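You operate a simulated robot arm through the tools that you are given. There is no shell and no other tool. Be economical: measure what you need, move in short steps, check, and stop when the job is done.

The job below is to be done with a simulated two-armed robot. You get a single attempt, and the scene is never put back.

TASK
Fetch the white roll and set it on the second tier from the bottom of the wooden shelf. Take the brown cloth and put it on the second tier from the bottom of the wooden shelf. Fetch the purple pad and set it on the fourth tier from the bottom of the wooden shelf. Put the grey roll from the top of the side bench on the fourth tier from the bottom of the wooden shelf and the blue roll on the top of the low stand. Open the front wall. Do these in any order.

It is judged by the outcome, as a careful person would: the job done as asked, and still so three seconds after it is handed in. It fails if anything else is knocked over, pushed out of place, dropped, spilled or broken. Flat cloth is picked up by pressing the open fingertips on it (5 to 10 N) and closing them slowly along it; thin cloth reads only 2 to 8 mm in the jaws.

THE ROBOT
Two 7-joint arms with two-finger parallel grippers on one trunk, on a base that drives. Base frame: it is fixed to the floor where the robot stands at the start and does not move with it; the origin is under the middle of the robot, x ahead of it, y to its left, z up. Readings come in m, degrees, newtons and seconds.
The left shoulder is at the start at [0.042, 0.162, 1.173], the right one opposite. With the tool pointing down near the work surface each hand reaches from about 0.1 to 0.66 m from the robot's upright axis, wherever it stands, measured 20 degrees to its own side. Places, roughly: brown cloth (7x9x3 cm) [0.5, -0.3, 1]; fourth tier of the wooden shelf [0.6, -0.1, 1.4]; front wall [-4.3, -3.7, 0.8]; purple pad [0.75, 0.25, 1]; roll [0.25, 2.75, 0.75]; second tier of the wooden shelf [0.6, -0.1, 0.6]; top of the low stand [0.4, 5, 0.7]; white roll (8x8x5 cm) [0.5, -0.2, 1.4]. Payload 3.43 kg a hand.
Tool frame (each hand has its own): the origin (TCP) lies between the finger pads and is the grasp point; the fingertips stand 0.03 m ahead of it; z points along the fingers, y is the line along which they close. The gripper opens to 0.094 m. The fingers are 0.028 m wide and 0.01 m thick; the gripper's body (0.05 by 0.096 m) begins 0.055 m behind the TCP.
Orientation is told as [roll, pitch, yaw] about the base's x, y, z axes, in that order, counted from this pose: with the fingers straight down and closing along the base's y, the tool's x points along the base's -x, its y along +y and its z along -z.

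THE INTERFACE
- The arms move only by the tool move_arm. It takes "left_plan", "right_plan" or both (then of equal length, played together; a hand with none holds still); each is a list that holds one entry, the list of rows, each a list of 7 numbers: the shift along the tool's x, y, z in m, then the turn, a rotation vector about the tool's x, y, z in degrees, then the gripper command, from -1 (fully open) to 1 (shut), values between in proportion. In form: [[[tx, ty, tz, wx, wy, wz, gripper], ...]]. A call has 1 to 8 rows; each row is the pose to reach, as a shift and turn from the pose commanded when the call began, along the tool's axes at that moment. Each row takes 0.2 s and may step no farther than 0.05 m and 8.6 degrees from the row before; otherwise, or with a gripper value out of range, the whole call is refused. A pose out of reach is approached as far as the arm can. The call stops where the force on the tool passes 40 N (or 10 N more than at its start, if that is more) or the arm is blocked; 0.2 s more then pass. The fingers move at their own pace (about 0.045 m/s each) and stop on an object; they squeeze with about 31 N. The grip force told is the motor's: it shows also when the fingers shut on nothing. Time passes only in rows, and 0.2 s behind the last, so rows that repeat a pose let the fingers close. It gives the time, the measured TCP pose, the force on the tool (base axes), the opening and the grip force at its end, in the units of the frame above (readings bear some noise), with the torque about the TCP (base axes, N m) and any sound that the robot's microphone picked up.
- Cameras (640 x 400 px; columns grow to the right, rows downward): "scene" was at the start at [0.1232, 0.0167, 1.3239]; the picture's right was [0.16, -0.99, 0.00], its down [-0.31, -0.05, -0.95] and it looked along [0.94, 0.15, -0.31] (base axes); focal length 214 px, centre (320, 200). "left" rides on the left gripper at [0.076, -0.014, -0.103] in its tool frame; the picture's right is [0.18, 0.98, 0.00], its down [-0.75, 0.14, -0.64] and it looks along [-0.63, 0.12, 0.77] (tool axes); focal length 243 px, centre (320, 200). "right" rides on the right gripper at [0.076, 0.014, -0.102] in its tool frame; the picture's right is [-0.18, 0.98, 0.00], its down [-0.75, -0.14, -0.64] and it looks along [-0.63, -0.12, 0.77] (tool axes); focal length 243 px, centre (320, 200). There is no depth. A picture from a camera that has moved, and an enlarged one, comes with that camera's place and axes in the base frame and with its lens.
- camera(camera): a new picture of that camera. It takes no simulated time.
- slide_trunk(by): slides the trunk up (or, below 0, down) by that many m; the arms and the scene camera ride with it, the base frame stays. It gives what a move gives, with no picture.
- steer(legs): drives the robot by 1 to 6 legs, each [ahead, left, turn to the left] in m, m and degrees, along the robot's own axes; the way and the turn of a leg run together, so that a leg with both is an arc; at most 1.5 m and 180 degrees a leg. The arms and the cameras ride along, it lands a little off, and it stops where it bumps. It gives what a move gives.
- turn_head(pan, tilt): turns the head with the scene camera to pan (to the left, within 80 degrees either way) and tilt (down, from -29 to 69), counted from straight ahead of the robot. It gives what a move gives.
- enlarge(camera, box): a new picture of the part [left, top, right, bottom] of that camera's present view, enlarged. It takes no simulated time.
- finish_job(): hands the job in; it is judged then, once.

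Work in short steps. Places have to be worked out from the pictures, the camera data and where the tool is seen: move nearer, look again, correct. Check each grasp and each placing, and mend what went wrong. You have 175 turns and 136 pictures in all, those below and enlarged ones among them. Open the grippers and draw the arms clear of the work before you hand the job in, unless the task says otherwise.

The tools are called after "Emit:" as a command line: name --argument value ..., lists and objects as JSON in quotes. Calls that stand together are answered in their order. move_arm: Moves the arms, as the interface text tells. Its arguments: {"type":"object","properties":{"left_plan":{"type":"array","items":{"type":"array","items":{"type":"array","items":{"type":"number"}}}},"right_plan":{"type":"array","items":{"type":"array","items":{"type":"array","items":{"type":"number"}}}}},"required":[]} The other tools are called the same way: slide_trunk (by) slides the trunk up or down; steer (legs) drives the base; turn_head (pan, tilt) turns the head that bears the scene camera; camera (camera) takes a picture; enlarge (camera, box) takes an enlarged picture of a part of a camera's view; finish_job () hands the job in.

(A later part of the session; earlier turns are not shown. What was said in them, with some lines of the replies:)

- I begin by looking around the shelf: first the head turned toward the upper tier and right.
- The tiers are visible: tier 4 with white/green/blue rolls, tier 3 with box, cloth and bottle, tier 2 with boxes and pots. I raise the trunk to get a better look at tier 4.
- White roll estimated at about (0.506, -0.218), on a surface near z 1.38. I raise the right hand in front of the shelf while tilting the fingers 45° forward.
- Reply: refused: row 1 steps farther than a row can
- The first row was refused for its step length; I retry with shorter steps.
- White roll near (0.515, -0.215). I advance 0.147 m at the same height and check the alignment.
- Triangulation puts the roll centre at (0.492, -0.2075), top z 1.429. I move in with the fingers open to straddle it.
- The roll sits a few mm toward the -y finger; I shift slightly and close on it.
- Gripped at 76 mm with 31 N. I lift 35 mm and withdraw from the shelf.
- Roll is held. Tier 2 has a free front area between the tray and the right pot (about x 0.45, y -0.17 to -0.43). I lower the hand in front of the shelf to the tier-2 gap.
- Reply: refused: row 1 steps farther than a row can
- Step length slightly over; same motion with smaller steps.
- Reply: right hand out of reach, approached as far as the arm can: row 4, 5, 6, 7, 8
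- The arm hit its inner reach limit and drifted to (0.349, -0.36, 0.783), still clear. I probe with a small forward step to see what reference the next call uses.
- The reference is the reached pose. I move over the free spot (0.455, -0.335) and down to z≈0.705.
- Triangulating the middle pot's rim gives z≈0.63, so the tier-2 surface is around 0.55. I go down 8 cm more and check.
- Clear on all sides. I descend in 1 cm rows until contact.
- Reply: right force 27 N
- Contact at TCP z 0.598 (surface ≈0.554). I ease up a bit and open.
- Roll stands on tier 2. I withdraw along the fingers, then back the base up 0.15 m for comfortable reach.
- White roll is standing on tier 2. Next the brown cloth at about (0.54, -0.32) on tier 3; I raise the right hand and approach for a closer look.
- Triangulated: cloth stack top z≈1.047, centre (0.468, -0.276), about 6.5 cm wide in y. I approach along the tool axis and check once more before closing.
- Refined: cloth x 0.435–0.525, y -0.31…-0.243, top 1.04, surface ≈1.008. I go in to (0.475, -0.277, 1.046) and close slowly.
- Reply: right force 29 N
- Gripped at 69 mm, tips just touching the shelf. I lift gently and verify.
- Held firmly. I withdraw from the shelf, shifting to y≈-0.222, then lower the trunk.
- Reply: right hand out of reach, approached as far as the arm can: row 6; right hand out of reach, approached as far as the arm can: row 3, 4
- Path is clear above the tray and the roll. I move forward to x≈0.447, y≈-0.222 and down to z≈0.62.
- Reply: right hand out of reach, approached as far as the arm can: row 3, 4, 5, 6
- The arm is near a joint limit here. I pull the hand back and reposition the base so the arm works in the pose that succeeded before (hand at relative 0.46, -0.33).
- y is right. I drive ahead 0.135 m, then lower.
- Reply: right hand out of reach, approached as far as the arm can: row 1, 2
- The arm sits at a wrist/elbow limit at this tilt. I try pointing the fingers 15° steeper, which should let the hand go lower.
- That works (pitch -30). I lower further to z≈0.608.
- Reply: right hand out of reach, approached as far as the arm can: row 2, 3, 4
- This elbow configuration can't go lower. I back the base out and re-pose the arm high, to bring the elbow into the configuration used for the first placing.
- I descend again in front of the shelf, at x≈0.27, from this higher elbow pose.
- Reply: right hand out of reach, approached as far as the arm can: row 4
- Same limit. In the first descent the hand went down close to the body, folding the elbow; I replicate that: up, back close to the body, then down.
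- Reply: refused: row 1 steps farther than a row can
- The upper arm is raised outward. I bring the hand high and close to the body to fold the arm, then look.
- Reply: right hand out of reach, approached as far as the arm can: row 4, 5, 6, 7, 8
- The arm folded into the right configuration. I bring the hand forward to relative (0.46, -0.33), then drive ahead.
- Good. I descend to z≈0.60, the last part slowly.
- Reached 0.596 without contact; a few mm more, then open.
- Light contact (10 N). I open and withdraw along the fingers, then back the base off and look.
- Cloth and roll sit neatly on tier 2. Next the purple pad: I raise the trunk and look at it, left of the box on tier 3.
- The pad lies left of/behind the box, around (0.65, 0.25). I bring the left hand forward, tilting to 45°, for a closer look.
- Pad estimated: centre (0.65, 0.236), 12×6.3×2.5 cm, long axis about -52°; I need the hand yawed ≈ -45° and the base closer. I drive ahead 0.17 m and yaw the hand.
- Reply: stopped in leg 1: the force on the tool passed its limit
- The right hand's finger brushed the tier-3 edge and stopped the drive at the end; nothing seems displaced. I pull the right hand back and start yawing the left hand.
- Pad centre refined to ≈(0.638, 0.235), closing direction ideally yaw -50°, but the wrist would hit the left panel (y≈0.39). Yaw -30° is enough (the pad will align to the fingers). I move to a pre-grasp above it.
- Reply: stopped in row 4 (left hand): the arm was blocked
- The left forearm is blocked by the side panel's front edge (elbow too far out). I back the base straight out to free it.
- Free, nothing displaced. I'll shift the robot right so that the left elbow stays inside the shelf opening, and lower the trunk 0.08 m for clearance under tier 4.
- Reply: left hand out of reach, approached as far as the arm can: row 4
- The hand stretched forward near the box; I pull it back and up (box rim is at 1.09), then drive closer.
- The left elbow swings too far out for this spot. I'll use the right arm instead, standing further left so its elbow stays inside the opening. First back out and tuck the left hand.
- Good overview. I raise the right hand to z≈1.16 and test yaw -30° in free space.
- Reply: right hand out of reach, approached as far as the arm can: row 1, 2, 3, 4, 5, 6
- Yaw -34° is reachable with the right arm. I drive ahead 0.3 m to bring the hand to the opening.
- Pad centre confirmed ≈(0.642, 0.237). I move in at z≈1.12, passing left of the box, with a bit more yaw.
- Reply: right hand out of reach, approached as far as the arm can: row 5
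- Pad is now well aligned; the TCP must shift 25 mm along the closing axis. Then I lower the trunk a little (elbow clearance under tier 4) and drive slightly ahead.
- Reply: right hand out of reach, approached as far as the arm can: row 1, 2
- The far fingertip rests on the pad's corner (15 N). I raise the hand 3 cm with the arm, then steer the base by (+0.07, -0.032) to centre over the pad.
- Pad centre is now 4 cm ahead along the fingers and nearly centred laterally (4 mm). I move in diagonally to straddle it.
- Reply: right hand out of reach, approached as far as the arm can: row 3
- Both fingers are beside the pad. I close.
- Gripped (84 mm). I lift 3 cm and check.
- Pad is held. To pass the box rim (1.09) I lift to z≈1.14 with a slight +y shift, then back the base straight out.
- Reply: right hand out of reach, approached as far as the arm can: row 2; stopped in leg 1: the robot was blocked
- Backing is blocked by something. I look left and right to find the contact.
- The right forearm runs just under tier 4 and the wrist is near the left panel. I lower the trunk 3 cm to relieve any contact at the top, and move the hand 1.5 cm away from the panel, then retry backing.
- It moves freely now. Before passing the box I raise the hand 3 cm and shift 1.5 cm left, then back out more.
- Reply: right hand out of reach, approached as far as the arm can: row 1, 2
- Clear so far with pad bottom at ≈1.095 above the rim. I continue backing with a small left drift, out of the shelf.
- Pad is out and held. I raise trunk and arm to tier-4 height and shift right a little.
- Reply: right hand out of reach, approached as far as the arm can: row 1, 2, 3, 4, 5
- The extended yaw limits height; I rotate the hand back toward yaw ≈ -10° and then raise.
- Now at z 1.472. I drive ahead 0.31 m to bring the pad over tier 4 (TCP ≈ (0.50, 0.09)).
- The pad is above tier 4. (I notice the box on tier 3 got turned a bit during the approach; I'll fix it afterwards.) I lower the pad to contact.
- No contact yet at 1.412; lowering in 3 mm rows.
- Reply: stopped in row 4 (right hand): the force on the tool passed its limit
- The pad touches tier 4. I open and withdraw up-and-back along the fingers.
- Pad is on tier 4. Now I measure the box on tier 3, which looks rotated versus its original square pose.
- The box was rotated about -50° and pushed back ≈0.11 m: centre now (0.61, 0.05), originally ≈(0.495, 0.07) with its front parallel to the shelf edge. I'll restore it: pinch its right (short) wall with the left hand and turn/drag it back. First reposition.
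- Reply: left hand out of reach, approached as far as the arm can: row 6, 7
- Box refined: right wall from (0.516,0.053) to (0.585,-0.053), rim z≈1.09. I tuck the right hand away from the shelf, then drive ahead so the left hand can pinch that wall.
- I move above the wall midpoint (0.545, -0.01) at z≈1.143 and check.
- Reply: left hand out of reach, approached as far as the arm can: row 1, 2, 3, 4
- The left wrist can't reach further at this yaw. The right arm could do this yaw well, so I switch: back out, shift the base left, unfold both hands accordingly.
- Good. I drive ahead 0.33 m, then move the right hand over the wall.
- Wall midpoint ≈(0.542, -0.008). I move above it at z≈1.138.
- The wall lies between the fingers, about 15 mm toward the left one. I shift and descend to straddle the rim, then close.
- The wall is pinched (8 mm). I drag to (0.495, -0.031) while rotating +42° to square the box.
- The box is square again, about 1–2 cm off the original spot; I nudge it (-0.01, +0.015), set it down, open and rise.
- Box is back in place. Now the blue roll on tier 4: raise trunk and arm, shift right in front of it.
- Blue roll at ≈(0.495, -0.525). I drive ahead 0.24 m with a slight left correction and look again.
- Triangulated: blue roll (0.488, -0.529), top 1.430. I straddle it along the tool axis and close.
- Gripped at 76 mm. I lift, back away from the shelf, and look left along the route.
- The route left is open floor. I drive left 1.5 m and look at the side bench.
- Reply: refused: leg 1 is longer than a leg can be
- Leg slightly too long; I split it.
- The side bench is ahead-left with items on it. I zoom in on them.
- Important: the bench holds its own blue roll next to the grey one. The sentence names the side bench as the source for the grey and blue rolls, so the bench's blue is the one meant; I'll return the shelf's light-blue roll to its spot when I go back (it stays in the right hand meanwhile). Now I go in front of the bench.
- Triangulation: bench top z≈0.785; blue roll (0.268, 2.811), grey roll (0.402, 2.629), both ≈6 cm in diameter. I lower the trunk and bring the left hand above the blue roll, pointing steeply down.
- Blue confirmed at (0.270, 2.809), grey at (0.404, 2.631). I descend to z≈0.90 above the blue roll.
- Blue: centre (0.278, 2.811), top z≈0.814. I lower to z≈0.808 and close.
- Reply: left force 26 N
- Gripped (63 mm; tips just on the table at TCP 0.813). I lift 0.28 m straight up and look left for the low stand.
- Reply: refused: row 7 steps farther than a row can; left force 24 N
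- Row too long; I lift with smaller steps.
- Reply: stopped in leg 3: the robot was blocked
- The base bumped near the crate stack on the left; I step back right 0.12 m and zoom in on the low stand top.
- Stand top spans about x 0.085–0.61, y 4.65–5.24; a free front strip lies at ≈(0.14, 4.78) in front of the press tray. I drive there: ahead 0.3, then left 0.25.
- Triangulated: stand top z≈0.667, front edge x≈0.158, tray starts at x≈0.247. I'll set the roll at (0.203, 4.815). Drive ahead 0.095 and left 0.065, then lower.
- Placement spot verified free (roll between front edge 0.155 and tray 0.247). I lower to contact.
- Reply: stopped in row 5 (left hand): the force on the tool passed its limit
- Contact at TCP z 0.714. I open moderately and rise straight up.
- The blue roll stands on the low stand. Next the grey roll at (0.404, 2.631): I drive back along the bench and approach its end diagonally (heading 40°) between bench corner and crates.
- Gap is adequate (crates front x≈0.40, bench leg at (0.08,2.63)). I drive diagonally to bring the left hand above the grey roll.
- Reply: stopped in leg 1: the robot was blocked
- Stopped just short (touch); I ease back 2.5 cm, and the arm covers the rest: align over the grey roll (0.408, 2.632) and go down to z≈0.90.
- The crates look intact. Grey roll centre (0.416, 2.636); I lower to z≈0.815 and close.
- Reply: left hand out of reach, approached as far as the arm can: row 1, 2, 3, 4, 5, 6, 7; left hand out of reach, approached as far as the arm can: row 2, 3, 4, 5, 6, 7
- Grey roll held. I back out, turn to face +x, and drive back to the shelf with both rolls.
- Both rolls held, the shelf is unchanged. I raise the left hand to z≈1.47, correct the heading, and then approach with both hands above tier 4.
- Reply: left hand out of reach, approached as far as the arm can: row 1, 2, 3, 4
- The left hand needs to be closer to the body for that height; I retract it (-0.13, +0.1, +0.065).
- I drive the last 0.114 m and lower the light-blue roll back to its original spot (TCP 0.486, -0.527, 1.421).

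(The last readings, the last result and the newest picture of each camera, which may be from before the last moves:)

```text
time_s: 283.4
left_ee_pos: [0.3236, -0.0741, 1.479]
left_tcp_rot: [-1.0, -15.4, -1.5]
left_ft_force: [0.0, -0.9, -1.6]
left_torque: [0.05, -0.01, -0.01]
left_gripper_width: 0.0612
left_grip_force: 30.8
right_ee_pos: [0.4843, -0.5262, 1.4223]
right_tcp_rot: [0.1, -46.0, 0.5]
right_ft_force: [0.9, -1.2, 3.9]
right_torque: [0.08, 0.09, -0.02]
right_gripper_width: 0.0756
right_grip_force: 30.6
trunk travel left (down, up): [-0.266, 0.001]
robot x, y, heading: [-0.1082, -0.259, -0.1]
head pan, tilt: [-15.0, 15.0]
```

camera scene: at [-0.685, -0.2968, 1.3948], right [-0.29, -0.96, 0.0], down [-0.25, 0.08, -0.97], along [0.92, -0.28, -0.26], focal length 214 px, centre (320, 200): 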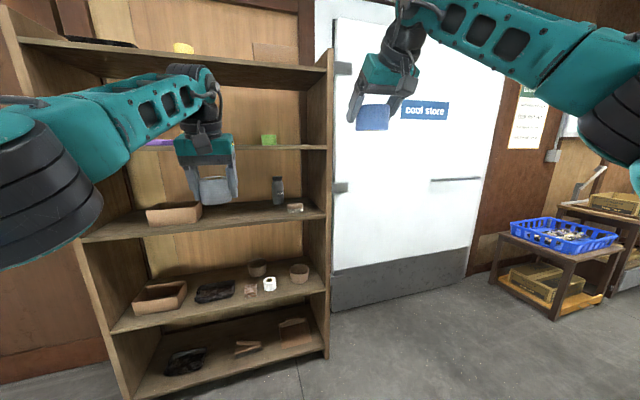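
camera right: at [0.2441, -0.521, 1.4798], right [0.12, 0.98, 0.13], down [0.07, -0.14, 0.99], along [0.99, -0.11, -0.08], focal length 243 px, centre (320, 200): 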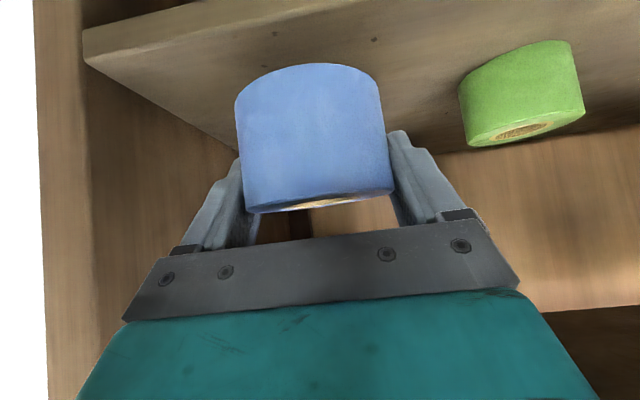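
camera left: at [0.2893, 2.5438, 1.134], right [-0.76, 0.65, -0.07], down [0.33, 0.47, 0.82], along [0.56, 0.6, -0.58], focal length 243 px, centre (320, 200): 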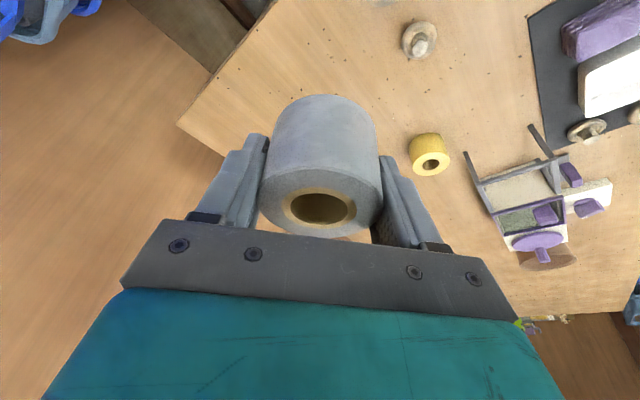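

Light contact at 1.422. I open and withdraw up-and-back along the fingers, then check.

Emit:
move_arm --right_plan '[[[0, 0, 0, 0, 0, 0, 0], [0, 0, 0, 0, 0, 0, -1], [0, 0, 0, 0, 0, 0, -1], [0, 0, -0.035, 0, 0, 0, -1], [0, 0, -0.075, 0, 0, 0, -1], [0, 0, -0.115, 0, 0, 0, -1]]]'

Emit:
camera --camera "right"

Emit:
camera --camera "left"

```text
time_s: 284.8
left_ee_pos: [0.3224, -0.0734, 1.479]
left_tcp_rot: [-1.2, -15.3, -1.5]
left_ft_force: [0.2, 0.2, -0.8]
left_torque: [0.01, -0.01, -0.05]
left_gripper_width: 0.0608
left_grip_force: 30.8
right_ee_pos: [0.4005, -0.5268, 1.4999]
right_tcp_rot: [0.0, -46.0, 0.6]
right_ft_force: [0.6, 0.1, -0.2]
right_torque: [-0.04, -0.02, 0.03]
right_gripper_width: 0.0938
right_grip_force: 0.0
trunk travel left (down, up): [-0.266, 0.001]
robot x, y, heading: [-0.1066, -0.2565, -0.3]
head pan, tilt: [-15.0, 15.0]
```

```text
17 pictures are left
camera right: at [0.2745, -0.5142, 1.5195], right [0.12, 0.98, 0.13], down [0.07, -0.14, 0.99], along [0.99, -0.11, -0.08], focal length 243 px, centre (320, 200)
```

right: 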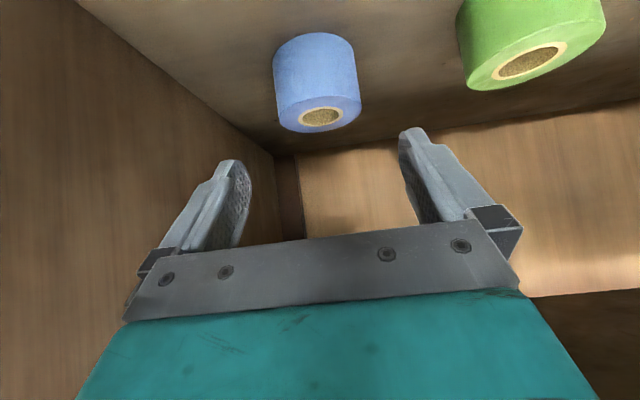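

```text
16 pictures are left
camera left: at [0.2214, -0.0844, 1.5574], right [-0.15, 0.99, -0.07], down [0.56, 0.14, 0.82], along [0.82, 0.08, -0.57], focal length 243 px, centre (320, 200)
```

left: 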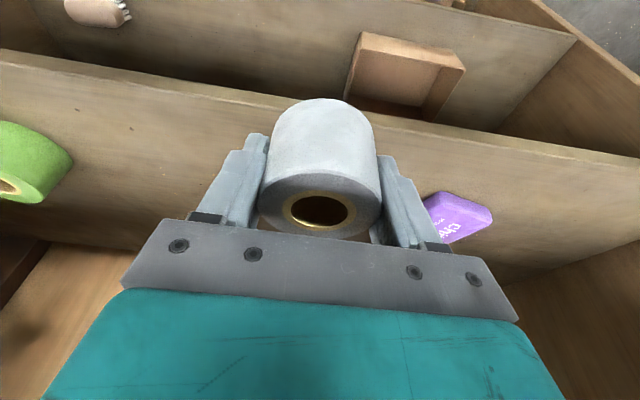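

The light-blue roll is back in place. I retract the right hand, then drive so the grey roll is over (0.475, -0.10).

Emit:
move_arm --right_plan '[[[0.0225, 0, -0.0305, 0, 0, 0, -1], [0.045, 0, -0.061, 0, 0, 0, -1], [0.0675, 0, -0.0915, 0, 0, 0, -1], [0.09, 0, -0.122, 0, 0, 0, -1]]]'

Emit:
steer --legs '[[0.15, -0.03, 0]]'

Emit:
move_arm --left_plan '[[[0.0105, 0, 0.0386, 0, 0, 0, 1], [0.0144, 0, 0.0531, 0, 0, 0, 1], [0.0165, 0, 0.0608, 0, 0, 0, 1], [0.0181, 0, 0.0666, 0, 0, 0, 1], [0.0189, 0, 0.0695, 0, 0, 0, 1]]]'

```text
time_s: 285.8
left_ee_pos: [0.3215, -0.0747, 1.4793]
left_tcp_rot: [-1.1, -15.4, -1.5]
left_ft_force: [-0.5, -0.4, -0.9]
left_torque: [0.0, -0.03, 0.0]
left_gripper_width: 0.0611
left_grip_force: 30.8
right_ee_pos: [0.2512, -0.5283, 1.5227]
right_tcp_rot: [0.0, -45.9, 0.6]
right_ft_force: [-0.1, -0.2, -0.5]
right_torque: [-0.01, -0.01, -0.02]
right_gripper_width: 0.094
right_grip_force: 0.0
trunk travel left (down, up): [-0.266, 0.001]
robot x, y, heading: [-0.1092, -0.2576, -0.2]
head pan, tilt: [-15.0, 15.0]
```

```text
time_s: 287.3
left_ee_pos: [0.4585, -0.1016, 1.4775]
left_tcp_rot: [-1.1, -15.3, -1.3]
left_ft_force: [0.0, 0.5, -0.7]
left_torque: [-0.02, -0.03, 0.0]
left_gripper_width: 0.0613
left_grip_force: 30.9
right_ee_pos: [0.3891, -0.5568, 1.5202]
right_tcp_rot: [0.0, -45.8, 0.7]
right_ft_force: [-0.4, 0.5, 0.1]
right_torque: [0.01, -0.04, 0.01]
right_gripper_width: 0.0942
right_grip_force: 0.0
trunk travel left (down, up): [-0.266, 0.001]
robot x, y, heading: [0.0282, -0.2882, -0.2]
head pan, tilt: [-15.0, 15.0]
stopped in leg 1: the robot was blocked; the commanded pose is now the measured one
```

```text
time_s: 288.4
left_ee_pos: [0.4594, -0.1031, 1.4137]
left_tcp_rot: [-1.5, -16.4, -1.2]
left_ft_force: [1.8, -1.7, 10.0]
left_torque: [0.12, 0.24, 0.01]
left_gripper_width: 0.0613
left_grip_force: 31.4
right_ee_pos: [0.3909, -0.5578, 1.5221]
right_tcp_rot: [0.0, -45.7, 0.7]
right_ft_force: [0.3, -0.5, 0.1]
right_torque: [0.02, 0.01, 0.0]
right_gripper_width: 0.0941
right_grip_force: 0.0
trunk travel left (down, up): [-0.266, 0.001]
robot x, y, heading: [0.0268, -0.289, 0.1]
head pan, tilt: [-15.0, 15.0]
stopped in row 5 (left hand): the force on the tool passed its limit (the readings are from after the stop); the commanded pose is now the measured one
```

Grey roll rests on tier 4 at (0.46, -0.10). I open moderately and lift the hand straight up.

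Emit:
move_arm --left_plan '[[[-0.0005, 0, -0.002, 0, 0, 0, 0.2], [-0.0005, 0, -0.002, 0, 0, 0, -0.6], [-0.0005, 0, -0.002, 0, 0, 0, -0.6], [-0.007, 0, -0.027, 0, 0, 0, -0.6], [-0.014, 0, -0.055, 0, 0, 0, -0.6], [-0.018, 0, -0.073, 0, 0, 0, -0.6]]]'

Emit:
steer --legs '[[-0.6, 0, 0]]'

Emit:
turn_head --pan 0 --tilt 15

Emit:
camera --camera "scene"

```text
time_s: 289.8
left_ee_pos: [0.4557, -0.0991, 1.4836]
left_tcp_rot: [-1.2, -15.9, -1.2]
left_ft_force: [0.6, -0.6, -0.2]
left_torque: [0.0, 0.01, -0.01]
left_gripper_width: 0.0751
left_grip_force: 0.1
right_ee_pos: [0.3889, -0.5552, 1.5217]
right_tcp_rot: [0.0, -45.8, 0.8]
right_ft_force: [-0.3, -0.2, 0.3]
right_torque: [-0.02, -0.02, -0.01]
right_gripper_width: 0.0939
right_grip_force: 0.1
trunk travel left (down, up): [-0.266, 0.001]
robot x, y, heading: [0.03, -0.2897, 0.0]
head pan, tilt: [-15.0, 15.0]
```

```text
time_s: 293.2
left_ee_pos: [-0.147, -0.0997, 1.4874]
left_tcp_rot: [-1.5, -16.2, -1.0]
left_ft_force: [0.1, -0.7, -0.1]
left_torque: [0.01, 0.01, 0.0]
left_gripper_width: 0.0752
left_grip_force: 0.1
right_ee_pos: [-0.2124, -0.5565, 1.5215]
right_tcp_rot: [0.0, -45.7, 0.7]
right_ft_force: [-0.7, 0.4, 0.2]
right_torque: [0.0, 0.03, 0.01]
right_gripper_width: 0.0941
right_grip_force: 0.1
trunk travel left (down, up): [-0.266, 0.001]
robot x, y, heading: [-0.5751, -0.2857, -0.1]
head pan, tilt: [-15.0, 15.0]
```

```text
time_s: 294.0
left_ee_pos: [-0.1465, -0.0984, 1.4879]
left_tcp_rot: [-1.4, -16.2, -1.0]
left_ft_force: [0.0, 0.4, -0.7]
left_torque: [0.01, 0.01, 0.02]
left_gripper_width: 0.0751
left_grip_force: 0.0
right_ee_pos: [-0.2124, -0.557, 1.5195]
right_tcp_rot: [0.0, -45.7, 0.7]
right_ft_force: [0.3, -0.3, 0.5]
right_torque: [-0.04, 0.0, -0.03]
right_gripper_width: 0.094
right_grip_force: 0.1
trunk travel left (down, up): [-0.266, 0.001]
robot x, y, heading: [-0.5749, -0.2907, 0.2]
head pan, tilt: [0.0, 15.0]
```

```text
15 pictures are left
camera scene: at [-0.441, -0.2862, 1.3949], right [0.0, -1.0, 0.0], down [-0.26, 0.0, -0.97], along [0.97, 0.0, -0.26], focal length 214 px, centre (320, 200)
```

scene: 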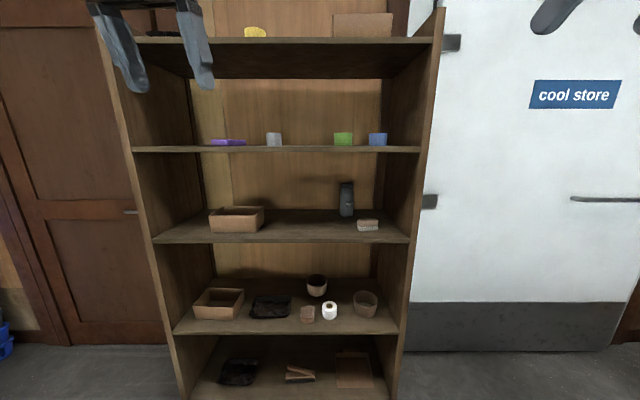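

The shelf looks right. Now the front wall at about (-4.3, -3.7): I turn toward it, lower the trunk a bit, and look.

Emit:
steer --legs '[[-0.4, 0, 0], [0, 0, -137]]'

Emit:
turn_head --pan 0 --tilt 12

Emit:
camera --camera "scene"

```text
time_s: 302.1
left_ee_pos: [-1.1559, -0.7188, 1.4867]
left_tcp_rot: [-1.4, -16.2, -137.0]
left_ft_force: [0.0, -0.2, -1.2]
left_torque: [-0.01, 0.0, 0.0]
left_gripper_width: 0.0754
left_grip_force: 0.0
right_ee_pos: [-1.4246, -0.3448, 1.5212]
right_tcp_rot: [0.1, -45.6, -135.1]
right_ft_force: [0.7, -0.1, 0.2]
right_torque: [-0.01, 0.04, 0.0]
right_gripper_width: 0.0939
right_grip_force: 0.0
trunk travel left (down, up): [-0.266, 0.001]
robot x, y, heading: [-0.9773, -0.2861, -136.0]
head pan, tilt: [0.0, 15.0]
```

```text
time_s: 302.8
left_ee_pos: [-1.1543, -0.7184, 1.4871]
left_tcp_rot: [-1.4, -16.3, -137.0]
left_ft_force: [-0.3, -0.2, -0.2]
left_torque: [0.0, 0.0, -0.01]
left_gripper_width: 0.0753
left_grip_force: 0.0
right_ee_pos: [-1.4245, -0.3447, 1.5204]
right_tcp_rot: [0.0, -45.6, -135.2]
right_ft_force: [0.2, -0.2, 0.3]
right_torque: [-0.01, -0.03, -0.03]
right_gripper_width: 0.094
right_grip_force: 0.0
trunk travel left (down, up): [-0.266, 0.001]
robot x, y, heading: [-0.9795, -0.2846, -136.3]
head pan, tilt: [0.0, 12.0]
```

```text
14 pictures are left
camera scene: at [-1.0724, -0.3789, 1.3997], right [-0.69, 0.72, 0.0], down [0.15, 0.14, -0.98], along [-0.7, -0.68, -0.21], focal length 214 px, centre (320, 200)
```

scene: 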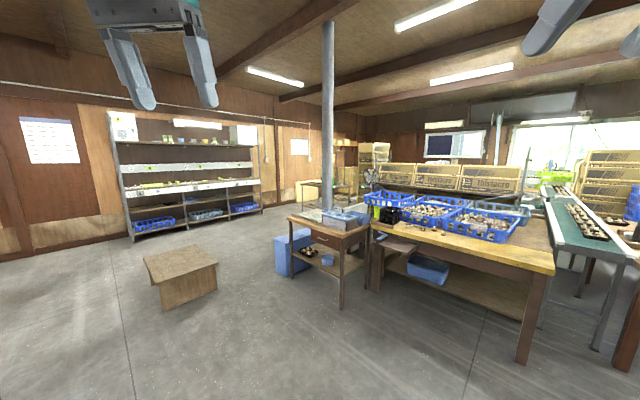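

The front wall should appear around pixel (313,183). I zoom there.

Emit:
enlarge --camera "scene" --box '[240, 120, 400, 220]'

```text
4.00 times, centred on (320, 170) of scene
camera zoom: at [-1.0724, -0.3789, 1.3997], right [-0.69, 0.72, 0.0], down [0.15, 0.14, -0.98], along [-0.7, -0.68, -0.21], focal length 858 px, centre (320, 320)
```

zoom: 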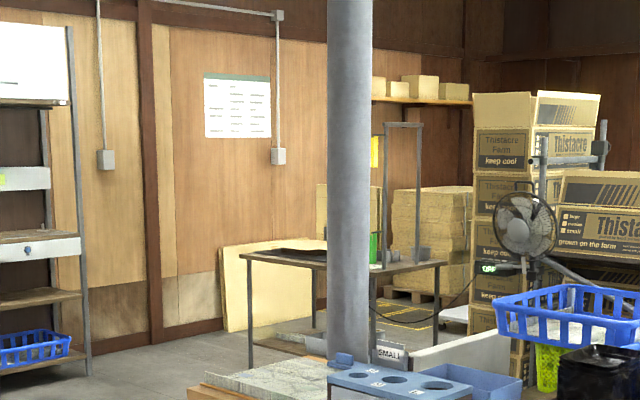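

I see a grey-framed table behind the pole. I'll go around the low wooden stump: south along x≈-0.75 to y≈-3.8, then west, and look.

Emit:
steer --legs '[[0, 0, 46.3], [0.5, 0.23, 0], [1.5, 0, 0], [1.5, 0, 0], [0, 0, -90], [1.3, 0, 0]]'

Emit:
camera --camera "scene"

```text
time_s: 332.1
left_ee_pos: [-2.4582, -3.9482, 1.4869]
left_tcp_rot: [-1.4, -16.2, 178.2]
left_ft_force: [-0.3, 0.3, -0.1]
left_torque: [0.01, 0.01, 0.03]
left_gripper_width: 0.0753
left_grip_force: 0.1
right_ee_pos: [-2.3851, -3.4914, 1.5205]
right_tcp_rot: [0.0, -45.7, 179.9]
right_ft_force: [0.0, 0.2, -0.7]
right_torque: [-0.01, -0.03, 0.01]
right_gripper_width: 0.0938
right_grip_force: 0.0
trunk travel left (down, up): [-0.266, 0.001]
robot x, y, heading: [-2.0239, -3.765, 179.2]
head pan, tilt: [0.0, 12.0]
```

```text
12 pictures are left
camera scene: at [-2.16, -3.7642, 1.3997], right [0.01, 1.0, 0.0], down [0.21, 0.0, -0.98], along [-0.98, 0.01, -0.21], focal length 214 px, centre (320, 200)
```

scene: 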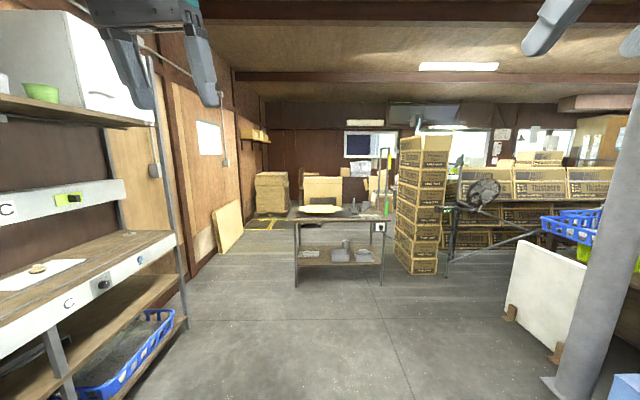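

Emit:
enlarge --camera "scene" --box '[270, 140, 430, 240]'

```text
4.00 times, centred on (350, 190) of scene
camera zoom: at [-2.16, -3.7642, 1.3997], right [0.01, 1.0, 0.0], down [0.21, 0.0, -0.98], along [-0.98, 0.01, -0.21], focal length 858 px, centre (200, 240)
```

zoom: 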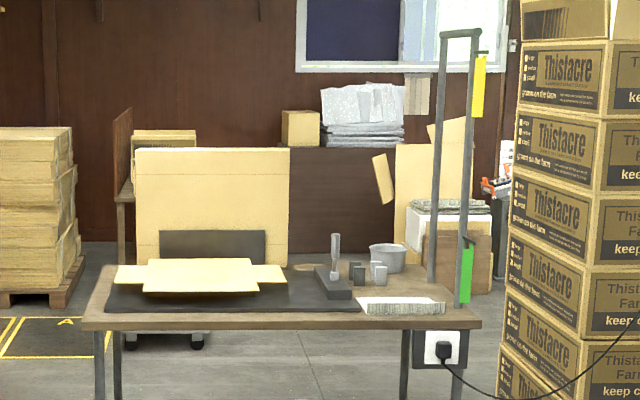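

The target is the cardboard carton on the black mat at ≈(-4.43, -3.74). I drive closer and look down at it.

Emit:
steer --legs '[[1.45, 0, 0.8]]'

Emit:
turn_head --pan 0 --tilt 35

Emit:
enlarge --camera "scene" --box '[160, 100, 480, 300]'

```text
time_s: 339.2
left_ee_pos: [-3.8859, -3.9372, 1.4876]
left_tcp_rot: [-1.4, -16.2, 178.7]
left_ft_force: [0.8, -0.3, 0.3]
left_torque: [0.01, 0.0, -0.02]
left_gripper_width: 0.0753
left_grip_force: 0.1
right_ee_pos: [-3.8161, -3.4803, 1.5207]
right_tcp_rot: [0.1, -45.7, -179.6]
right_ft_force: [0.1, -0.7, -0.1]
right_torque: [0.03, 0.02, 0.02]
right_gripper_width: 0.094
right_grip_force: 0.0
trunk travel left (down, up): [-0.266, 0.001]
robot x, y, heading: [-3.457, -3.7541, 179.8]
head pan, tilt: [0.0, 12.0]
```

```text
time_s: 340.1
left_ee_pos: [-3.8855, -3.9369, 1.4869]
left_tcp_rot: [-1.4, -16.2, 178.8]
left_ft_force: [0.2, 0.3, -0.6]
left_torque: [0.02, -0.01, 0.0]
left_gripper_width: 0.0752
left_grip_force: 0.1
right_ee_pos: [-3.8151, -3.4802, 1.5219]
right_tcp_rot: [0.0, -45.7, -179.6]
right_ft_force: [-0.3, -0.4, 0.5]
right_torque: [0.0, 0.02, 0.02]
right_gripper_width: 0.0938
right_grip_force: 0.1
trunk travel left (down, up): [-0.266, 0.001]
robot x, y, heading: [-3.4525, -3.7504, 179.7]
head pan, tilt: [0.0, 35.0]
```

```text
2.00 times, centred on (320, 200) of scene
camera zoom: at [-3.5832, -3.751, 1.3629], right [0.01, 1.0, 0.0], down [0.57, 0.0, -0.82], along [-0.82, 0.0, -0.57], focal length 429 px, centre (320, 200)
```

zoom: 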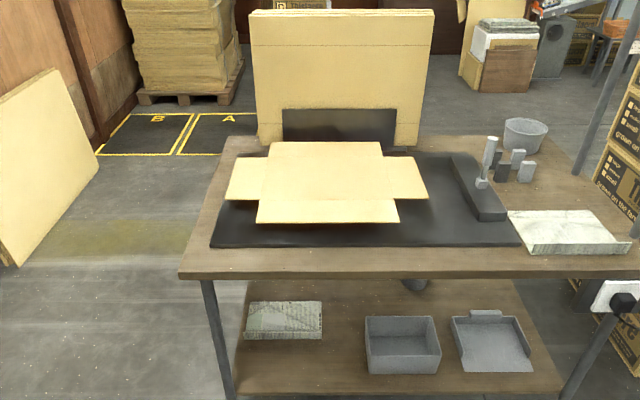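

Emit:
enlarge --camera "scene" --box '[260, 160, 388, 240]'

```text
5.00 times, centred on (324, 200) of scene
camera zoom: at [-3.5832, -3.751, 1.3629], right [0.01, 1.0, 0.0], down [0.57, 0.0, -0.82], along [-0.82, 0.0, -0.57], focal length 1072 px, centre (300, 200)
```

zoom: 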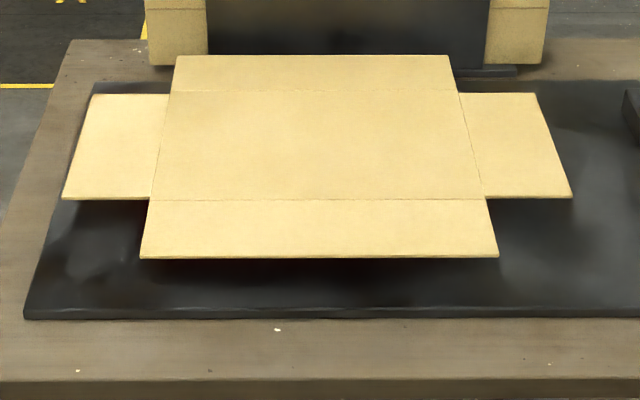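

The carton blank lies flat, raised ≈4 cm over the mat; the front wall (near flap) has its hinge at x≈-4.393 and its free edge at x≈-4.305, z≈0.80. Opening it means swinging it up. I'll do that with the closed right gripper scooping the edge from below. First position the base and lower.

Emit:
steer --legs '[[0, 0.25, 0], [0.25, 0, 0]]'

Emit:
slide_trunk --by -0.266

Emit:
move_arm --right_plan '[[[0.032, 0, 0.033, 0, 0, 0, 1], [0.064, 0, 0.066, 0, 0, 0, 1], [0.096, 0, 0.099, 0, 0, 0, 1], [0.128, 0, 0.132, 0, 0, 0, 1], [0.16, 0, 0.165, 0, 0, 0, 1], [0.18, 0, 0.2, 0, 0, 0, 1]]]'

```text
time_s: 343.3
left_ee_pos: [-4.1366, -4.1822, 1.4864]
left_tcp_rot: [-1.5, -16.2, 178.5]
left_ft_force: [-0.2, -0.4, 1.0]
left_torque: [-0.03, -0.02, 0.0]
left_gripper_width: 0.075
left_grip_force: 0.1
right_ee_pos: [-4.0669, -3.726, 1.5206]
right_tcp_rot: [-0.1, -45.7, -179.8]
right_ft_force: [-0.1, -0.8, 0.1]
right_torque: [-0.02, 0.0, 0.02]
right_gripper_width: 0.0941
right_grip_force: 0.0
trunk travel left (down, up): [-0.266, 0.001]
robot x, y, heading: [-3.7045, -3.9969, 179.5]
head pan, tilt: [0.0, 35.0]
```

```text
time_s: 346.1
left_ee_pos: [-4.1361, -4.1823, 1.2207]
left_tcp_rot: [-1.3, -16.2, 178.4]
left_ft_force: [-0.5, 0.2, 1.3]
left_torque: [-0.01, 0.03, 0.05]
left_gripper_width: 0.0752
left_grip_force: 0.0
right_ee_pos: [-4.0658, -3.7249, 1.2558]
right_tcp_rot: [0.0, -45.8, -179.7]
right_ft_force: [-0.1, 1.0, -0.3]
right_torque: [0.02, 0.0, 0.01]
right_gripper_width: 0.0939
right_grip_force: 0.0
trunk travel left (down, up): [0.0, 0.267]
robot x, y, heading: [-3.7056, -4.0004, 179.7]
head pan, tilt: [0.0, 35.0]
```

```text
time_s: 347.4
left_ee_pos: [-4.1368, -4.1817, 1.2199]
left_tcp_rot: [-1.4, -16.1, 178.5]
left_ft_force: [0.9, 0.4, -0.5]
left_torque: [0.02, -0.01, -0.01]
left_gripper_width: 0.0752
left_grip_force: 0.2
right_ee_pos: [-4.0826, -3.7272, 0.9867]
right_tcp_rot: [0.0, -45.9, -179.8]
right_ft_force: [0.0, 0.5, -0.2]
right_torque: [0.01, 0.01, 0.02]
right_gripper_width: 0.0
right_grip_force: 26.4
trunk travel left (down, up): [0.0, 0.267]
robot x, y, heading: [-3.7068, -4.001, 179.7]
head pan, tilt: [0.0, 35.0]
```

I continue to x≈-4.20, z≈0.817, in front of the flap edge, then look.

Emit:
move_arm --right_plan '[[[0.008, 0, 0.0405, 0, 0, 0, 1], [0.0162, 0, 0.081, 0, 0, 0, 1], [0.0244, 0, 0.1214, 0, 0, 0, 1], [0.0325, 0, 0.1618, 0, 0, 0, 1], [0.0406, 0, 0.2023, 0, 0, 0, 1]]]'

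Emit:
turn_head --pan -20 --tilt 35

Emit:
camera --camera "scene"

```text
time_s: 348.6
left_ee_pos: [-4.1364, -4.1825, 1.2205]
left_tcp_rot: [-1.3, -16.2, 178.6]
left_ft_force: [0.0, -0.3, -0.3]
left_torque: [-0.01, 0.01, 0.0]
left_gripper_width: 0.0751
left_grip_force: 0.0
right_ee_pos: [-4.2016, -3.7281, 0.816]
right_tcp_rot: [0.1, -45.8, -179.8]
right_ft_force: [-0.2, -0.4, -0.4]
right_torque: [-0.01, 0.02, 0.02]
right_gripper_width: 0.0
right_grip_force: 31.1
trunk travel left (down, up): [0.0, 0.267]
robot x, y, heading: [-3.7076, -4.0009, 179.2]
head pan, tilt: [0.0, 35.0]
```

```text
time_s: 349.5
left_ee_pos: [-4.1361, -4.182, 1.2203]
left_tcp_rot: [-1.4, -16.2, 178.5]
left_ft_force: [0.1, -0.2, 0.1]
left_torque: [0.0, 0.0, -0.02]
left_gripper_width: 0.0752
left_grip_force: 0.0
right_ee_pos: [-4.2008, -3.7273, 0.8166]
right_tcp_rot: [0.0, -45.8, -179.7]
right_ft_force: [-0.4, -0.6, 0.4]
right_torque: [0.0, 0.01, -0.02]
right_gripper_width: 0.0002
right_grip_force: 31.3
trunk travel left (down, up): [0.0, 0.267]
robot x, y, heading: [-3.7036, -4.0008, 179.4]
head pan, tilt: [-20.0, 35.0]
```

```text
8 pictures are left
camera scene: at [-3.8279, -3.9677, 1.0969], right [0.35, 0.94, 0.0], down [0.54, -0.2, -0.82], along [-0.77, 0.29, -0.57], focal length 214 px, centre (320, 200)
```

scene: 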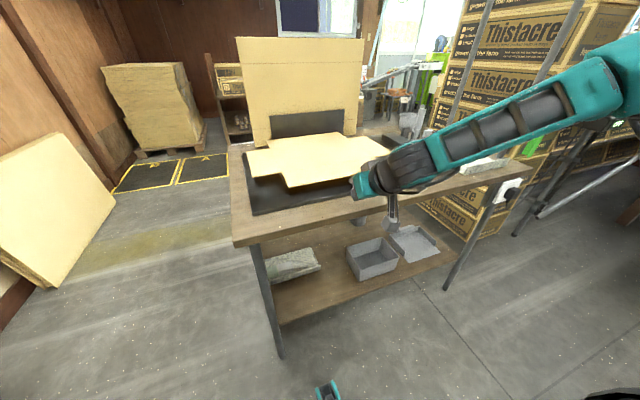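

Clear path. I lower to z≈0.797 and slide the closed fingertips under the flap's free edge (about 1 cm inside).

Emit:
move_arm --right_plan '[[[0.0141, 0, 0.0137, 0, 0, 0, 1], [-0.0007, 0, 0.029, 0, 0, 0, 1], [-0.0155, 0, 0.0442, 0, 0, 0, 1], [-0.0304, 0, 0.0594, 0, 0, 0, 1], [-0.0452, 0, 0.0746, 0, 0, 0, 1]]]'

Emit:
camera --camera "right"

```text
time_s: 350.4
left_ee_pos: [-4.1357, -4.1822, 1.2206]
left_tcp_rot: [-1.3, -16.2, 178.5]
left_ft_force: [-0.8, 0.1, 0.3]
left_torque: [0.01, -0.01, -0.03]
left_gripper_width: 0.0751
left_grip_force: 0.1
right_ee_pos: [-4.2508, -3.7273, 0.7969]
right_tcp_rot: [0.1, -45.5, -179.9]
right_ft_force: [9.4, 1.2, 6.6]
right_torque: [0.09, -0.09, 0.02]
right_gripper_width: 0.0001
right_grip_force: 31.1
trunk travel left (down, up): [0.0, 0.267]
robot x, y, heading: [-3.7079, -4.0013, 179.1]
head pan, tilt: [-20.0, 35.0]
stopped in row 4 (right hand): the force on the tool passed its limit (the readings are from after the stop); the commanded pose is now the measured one
```

```text
7 pictures are left
camera right: at [-4.1236, -3.7403, 0.8155], right [-0.13, -0.98, 0.13], down [-0.07, 0.14, 0.99], along [-0.99, 0.12, -0.09], focal length 243 px, centre (320, 200)
```

right: 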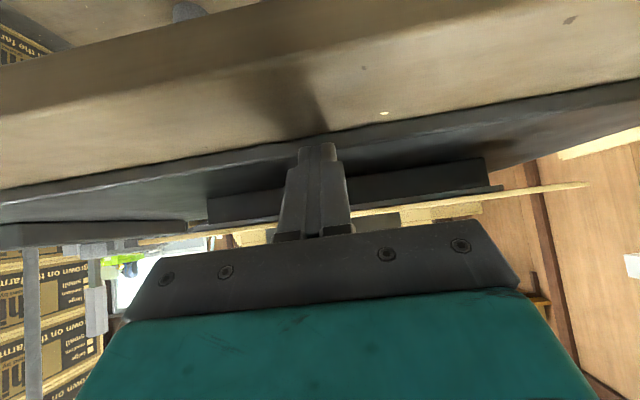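

The tip touched the mat's front edge (mat top ≈0.768, flap ≈0.81). I raise 12 mm and slide in again.

Emit:
move_arm --right_plan '[[[-0.003, 0, -0.0141, 0, 0, 0, 1], [-0.0177, 0, 0.0009, 0, 0, 0, 1], [-0.0324, 0, 0.0158, 0, 0, 0, 1]]]'

Emit:
enlarge --camera "right" --box '[200, 120, 440, 270]'

```text
time_s: 351.4
left_ee_pos: [-4.134, -4.1822, 1.2213]
left_tcp_rot: [-1.5, -16.2, 178.3]
left_ft_force: [0.0, 0.0, 0.5]
left_torque: [0.01, 0.0, 0.0]
left_gripper_width: 0.0749
left_grip_force: 0.1
right_ee_pos: [-4.2778, -3.7268, 0.8021]
right_tcp_rot: [0.2, -44.7, 180.0]
right_ft_force: [19.2, 1.9, 10.9]
right_torque: [0.1, 0.64, -0.08]
right_gripper_width: 0.0003
right_grip_force: 30.9
trunk travel left (down, up): [0.0, 0.267]
robot x, y, heading: [-3.7044, -4.0015, 179.2]
head pan, tilt: [-20.0, 35.0]
stopped in row 3 (right hand): the force on the tool passed its limit (the readings are from after the stop); the commanded pose is now the measured one
```

```text
2.67 times, centred on (320, 195) of right
camera zoom: at [-4.1509, -3.7402, 0.8242], right [-0.13, -0.98, 0.13], down [-0.09, 0.14, 0.99], along [-0.99, 0.12, -0.1], focal length 647 px, centre (320, 213)
```

zoom: 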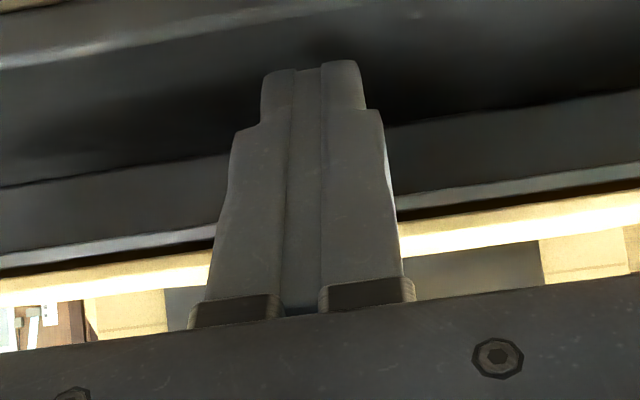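

The finger is engaged under the flap edge. I now swing it up along an arc about the hinge.

Emit:
move_arm --right_plan '[[[-0.0127, 0, -0.0156, 0, 0, 0, 1], [-0.0281, 0, -0.0284, 0, 0, 0, 1], [-0.045, 0, -0.0399, 0, 0, 0, 1], [-0.0619, 0, -0.0499, 0, 0, 0, 1], [-0.0797, 0, -0.045, 0, 0, 0, 1], [-0.096, 0, -0.0373, 0, 0, 0, 1], [-0.1094, 0, -0.0282, 0, 0, 0, 1], [-0.1194, 0, -0.0184, 0, 0, 0, 1]]]'

Emit:
enlarge --camera "scene" --box '[220, 80, 460, 230]'

```text
time_s: 353.1
left_ee_pos: [-4.1308, -4.1798, 1.223]
left_tcp_rot: [-1.5, -16.3, 178.2]
left_ft_force: [0.4, 0.4, 0.7]
left_torque: [0.01, 0.02, 0.02]
left_gripper_width: 0.0753
left_grip_force: 0.1
right_ee_pos: [-4.3359, -3.7262, 0.8981]
right_tcp_rot: [0.2, -43.7, 179.6]
right_ft_force: [11.8, -0.2, 4.4]
right_torque: [0.01, 0.2, -0.01]
right_gripper_width: 0.0
right_grip_force: 30.7
trunk travel left (down, up): [0.0, 0.267]
robot x, y, heading: [-3.7014, -3.999, 179.1]
head pan, tilt: [-20.0, 35.0]
stopped in row 8 (right hand): the force on the tool passed its limit (the readings are from after the stop); the commanded pose is now the measured one
```

```text
2.67 times, centred on (340, 155) of scene
camera zoom: at [-3.822, -3.9675, 1.0978], right [0.36, 0.93, 0.0], down [0.53, -0.2, -0.82], along [-0.77, 0.29, -0.57], focal length 572 px, centre (267, 320)
```

zoom: 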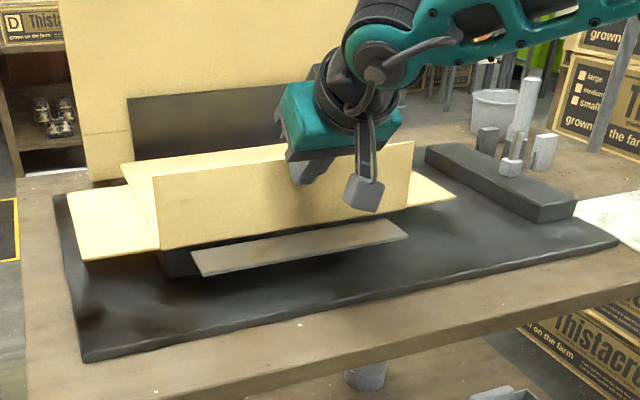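

The front wall now stands about vertical. I withdraw the hand backward/upward and check whether it stays.

Emit:
move_arm --right_plan '[[[0.0, 0, -0.03, 0, 0, 0, 1], [0.0, 0, -0.07, 0, 0, 0, 1], [0.0, 0, -0.11, 0, 0, 0, 1], [0.0, 0, -0.15, 0, 0, 0, 1], [0, 0, -0.18, 0, 0, 0, 1], [0, 0, -0.18, 0, 0, 0, 1], [0, 0, -0.18, 0, 0, 0, 1]]]'

Emit:
enlarge --camera "scene" --box '[220, 80, 460, 230]'

```text
time_s: 354.7
left_ee_pos: [-4.1351, -4.1806, 1.2207]
left_tcp_rot: [-1.3, -16.1, 178.3]
left_ft_force: [0.3, -0.9, -0.2]
left_torque: [0.0, 0.04, 0.03]
left_gripper_width: 0.0752
left_grip_force: 0.0
right_ee_pos: [-4.218, -3.7278, 1.0239]
right_tcp_rot: [0.3, -43.6, 179.9]
right_ft_force: [1.2, 0.1, -0.8]
right_torque: [0.0, -0.01, 0.01]
right_gripper_width: 0.0
right_grip_force: 31.2
trunk travel left (down, up): [0.0, 0.267]
robot x, y, heading: [-3.7015, -3.9983, 179.5]
head pan, tilt: [-20.0, 35.0]
```

```text
2.67 times, centred on (340, 155) of scene
camera zoom: at [-3.8263, -3.9671, 1.0969], right [0.35, 0.94, 0.0], down [0.54, -0.2, -0.82], along [-0.77, 0.29, -0.57], focal length 572 px, centre (267, 320)
```

zoom: 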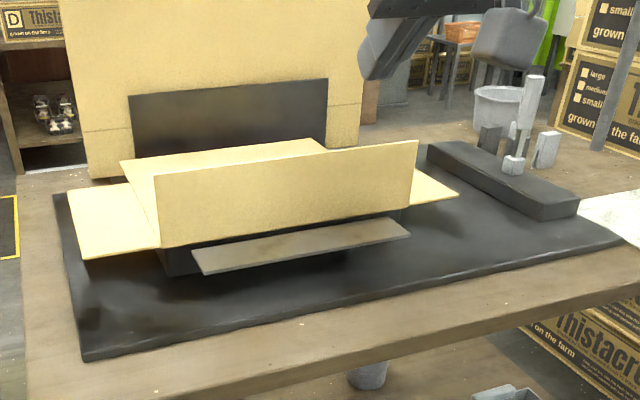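

The front wall stays upright (≈75–80°, stopped against its limit). I open the gripper, draw the arms away by backing the base, and check once more after a few seconds.

Emit:
move_arm --right_plan '[[[0, 0, -0.03, 0, 0, 0, -1], [0, 0, -0.06, 0, 0, 0, -1], [0, 0, -0.06, 0, 0, 0, -1]]]' --left_plan '[[[0, 0, 0, 0, 0, 0, -1], [0, 0, 0, 0, 0, 0, -1], [0, 0, 0, 0, 0, 0, -1]]]'

Emit:
steer --legs '[[-0.35, 0, 0]]'

Emit:
enlarge --camera "scene" --box '[240, 80, 480, 230]'

```text
time_s: 355.5
left_ee_pos: [-4.1358, -4.1812, 1.221]
left_tcp_rot: [-1.4, -16.1, 178.3]
left_ft_force: [-0.1, -0.1, -0.5]
left_torque: [-0.02, -0.01, 0.01]
left_gripper_width: 0.094
left_grip_force: 0.1
right_ee_pos: [-4.1757, -3.7269, 1.067]
right_tcp_rot: [0.2, -43.3, 179.9]
right_ft_force: [-0.2, 0.1, 0.1]
right_torque: [-0.03, -0.01, 0.02]
right_gripper_width: 0.0685
right_grip_force: 0.1
trunk travel left (down, up): [0.0, 0.267]
robot x, y, heading: [-3.7043, -3.9962, 179.0]
head pan, tilt: [-20.0, 35.0]
```

```text
time_s: 357.8
left_ee_pos: [-3.7848, -4.1853, 1.2203]
left_tcp_rot: [-1.3, -16.1, 178.4]
left_ft_force: [0.8, -0.6, -0.2]
left_torque: [0.02, -0.01, 0.0]
left_gripper_width: 0.0939
left_grip_force: 0.0
right_ee_pos: [-3.8258, -3.7311, 1.0665]
right_tcp_rot: [0.2, -43.5, 179.8]
right_ft_force: [0.3, -0.1, -0.3]
right_torque: [0.0, -0.01, 0.0]
right_gripper_width: 0.094
right_grip_force: 0.0
trunk travel left (down, up): [0.0, 0.267]
robot x, y, heading: [-3.3526, -4.0035, 179.0]
head pan, tilt: [-20.0, 35.0]
```

```text
2.67 times, centred on (360, 155) of scene
camera zoom: at [-3.4761, -3.9717, 1.0969], right [0.35, 0.94, 0.0], down [0.54, -0.2, -0.82], along [-0.77, 0.29, -0.57], focal length 572 px, centre (213, 320)
```

zoom: 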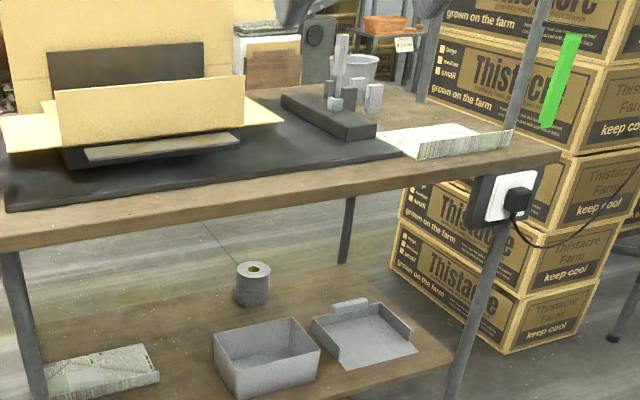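

The front wall stays up, the arms are clear and both grippers are open. I hand the job in.

Emit:
finish_job

```text
The job is handed in.
```

All six parts of the job are done and handed in, with two judgement calls and three accidental contacts you should know about.

- **Tier 2:** the white roll and the brown cloth are on it.
- **Tier 4:** the purple pad and the grey roll from the side bench are on it.
- **Low stand:** the blue roll is on top, at the front edge. There were two blue rolls; I took the one on the side bench. I had first picked up the light-blue roll from tier 4, and put it back at its original spot.
- **Front wall:** I took this to be the near flap of the flat cardboard carton on the far table. I swung it up from flat to about 75–80 degrees, where it resisted further pushing. It stayed up after I let go.
- **Box on tier 3:** my arm turned and pushed this box while I was reaching for the purple pad. I moved it back and squared it; by my estimate it sits within a centimetre or so of where it was.
- **Base bumps:** the base touched the front of the shelf. It also stopped against something beside the crates near the low stand, and again beside the crate stack at the end of the bench. I checked the bench stack afterwards and it looked undisturbed, but I never got a clear view of the crates near the stand.
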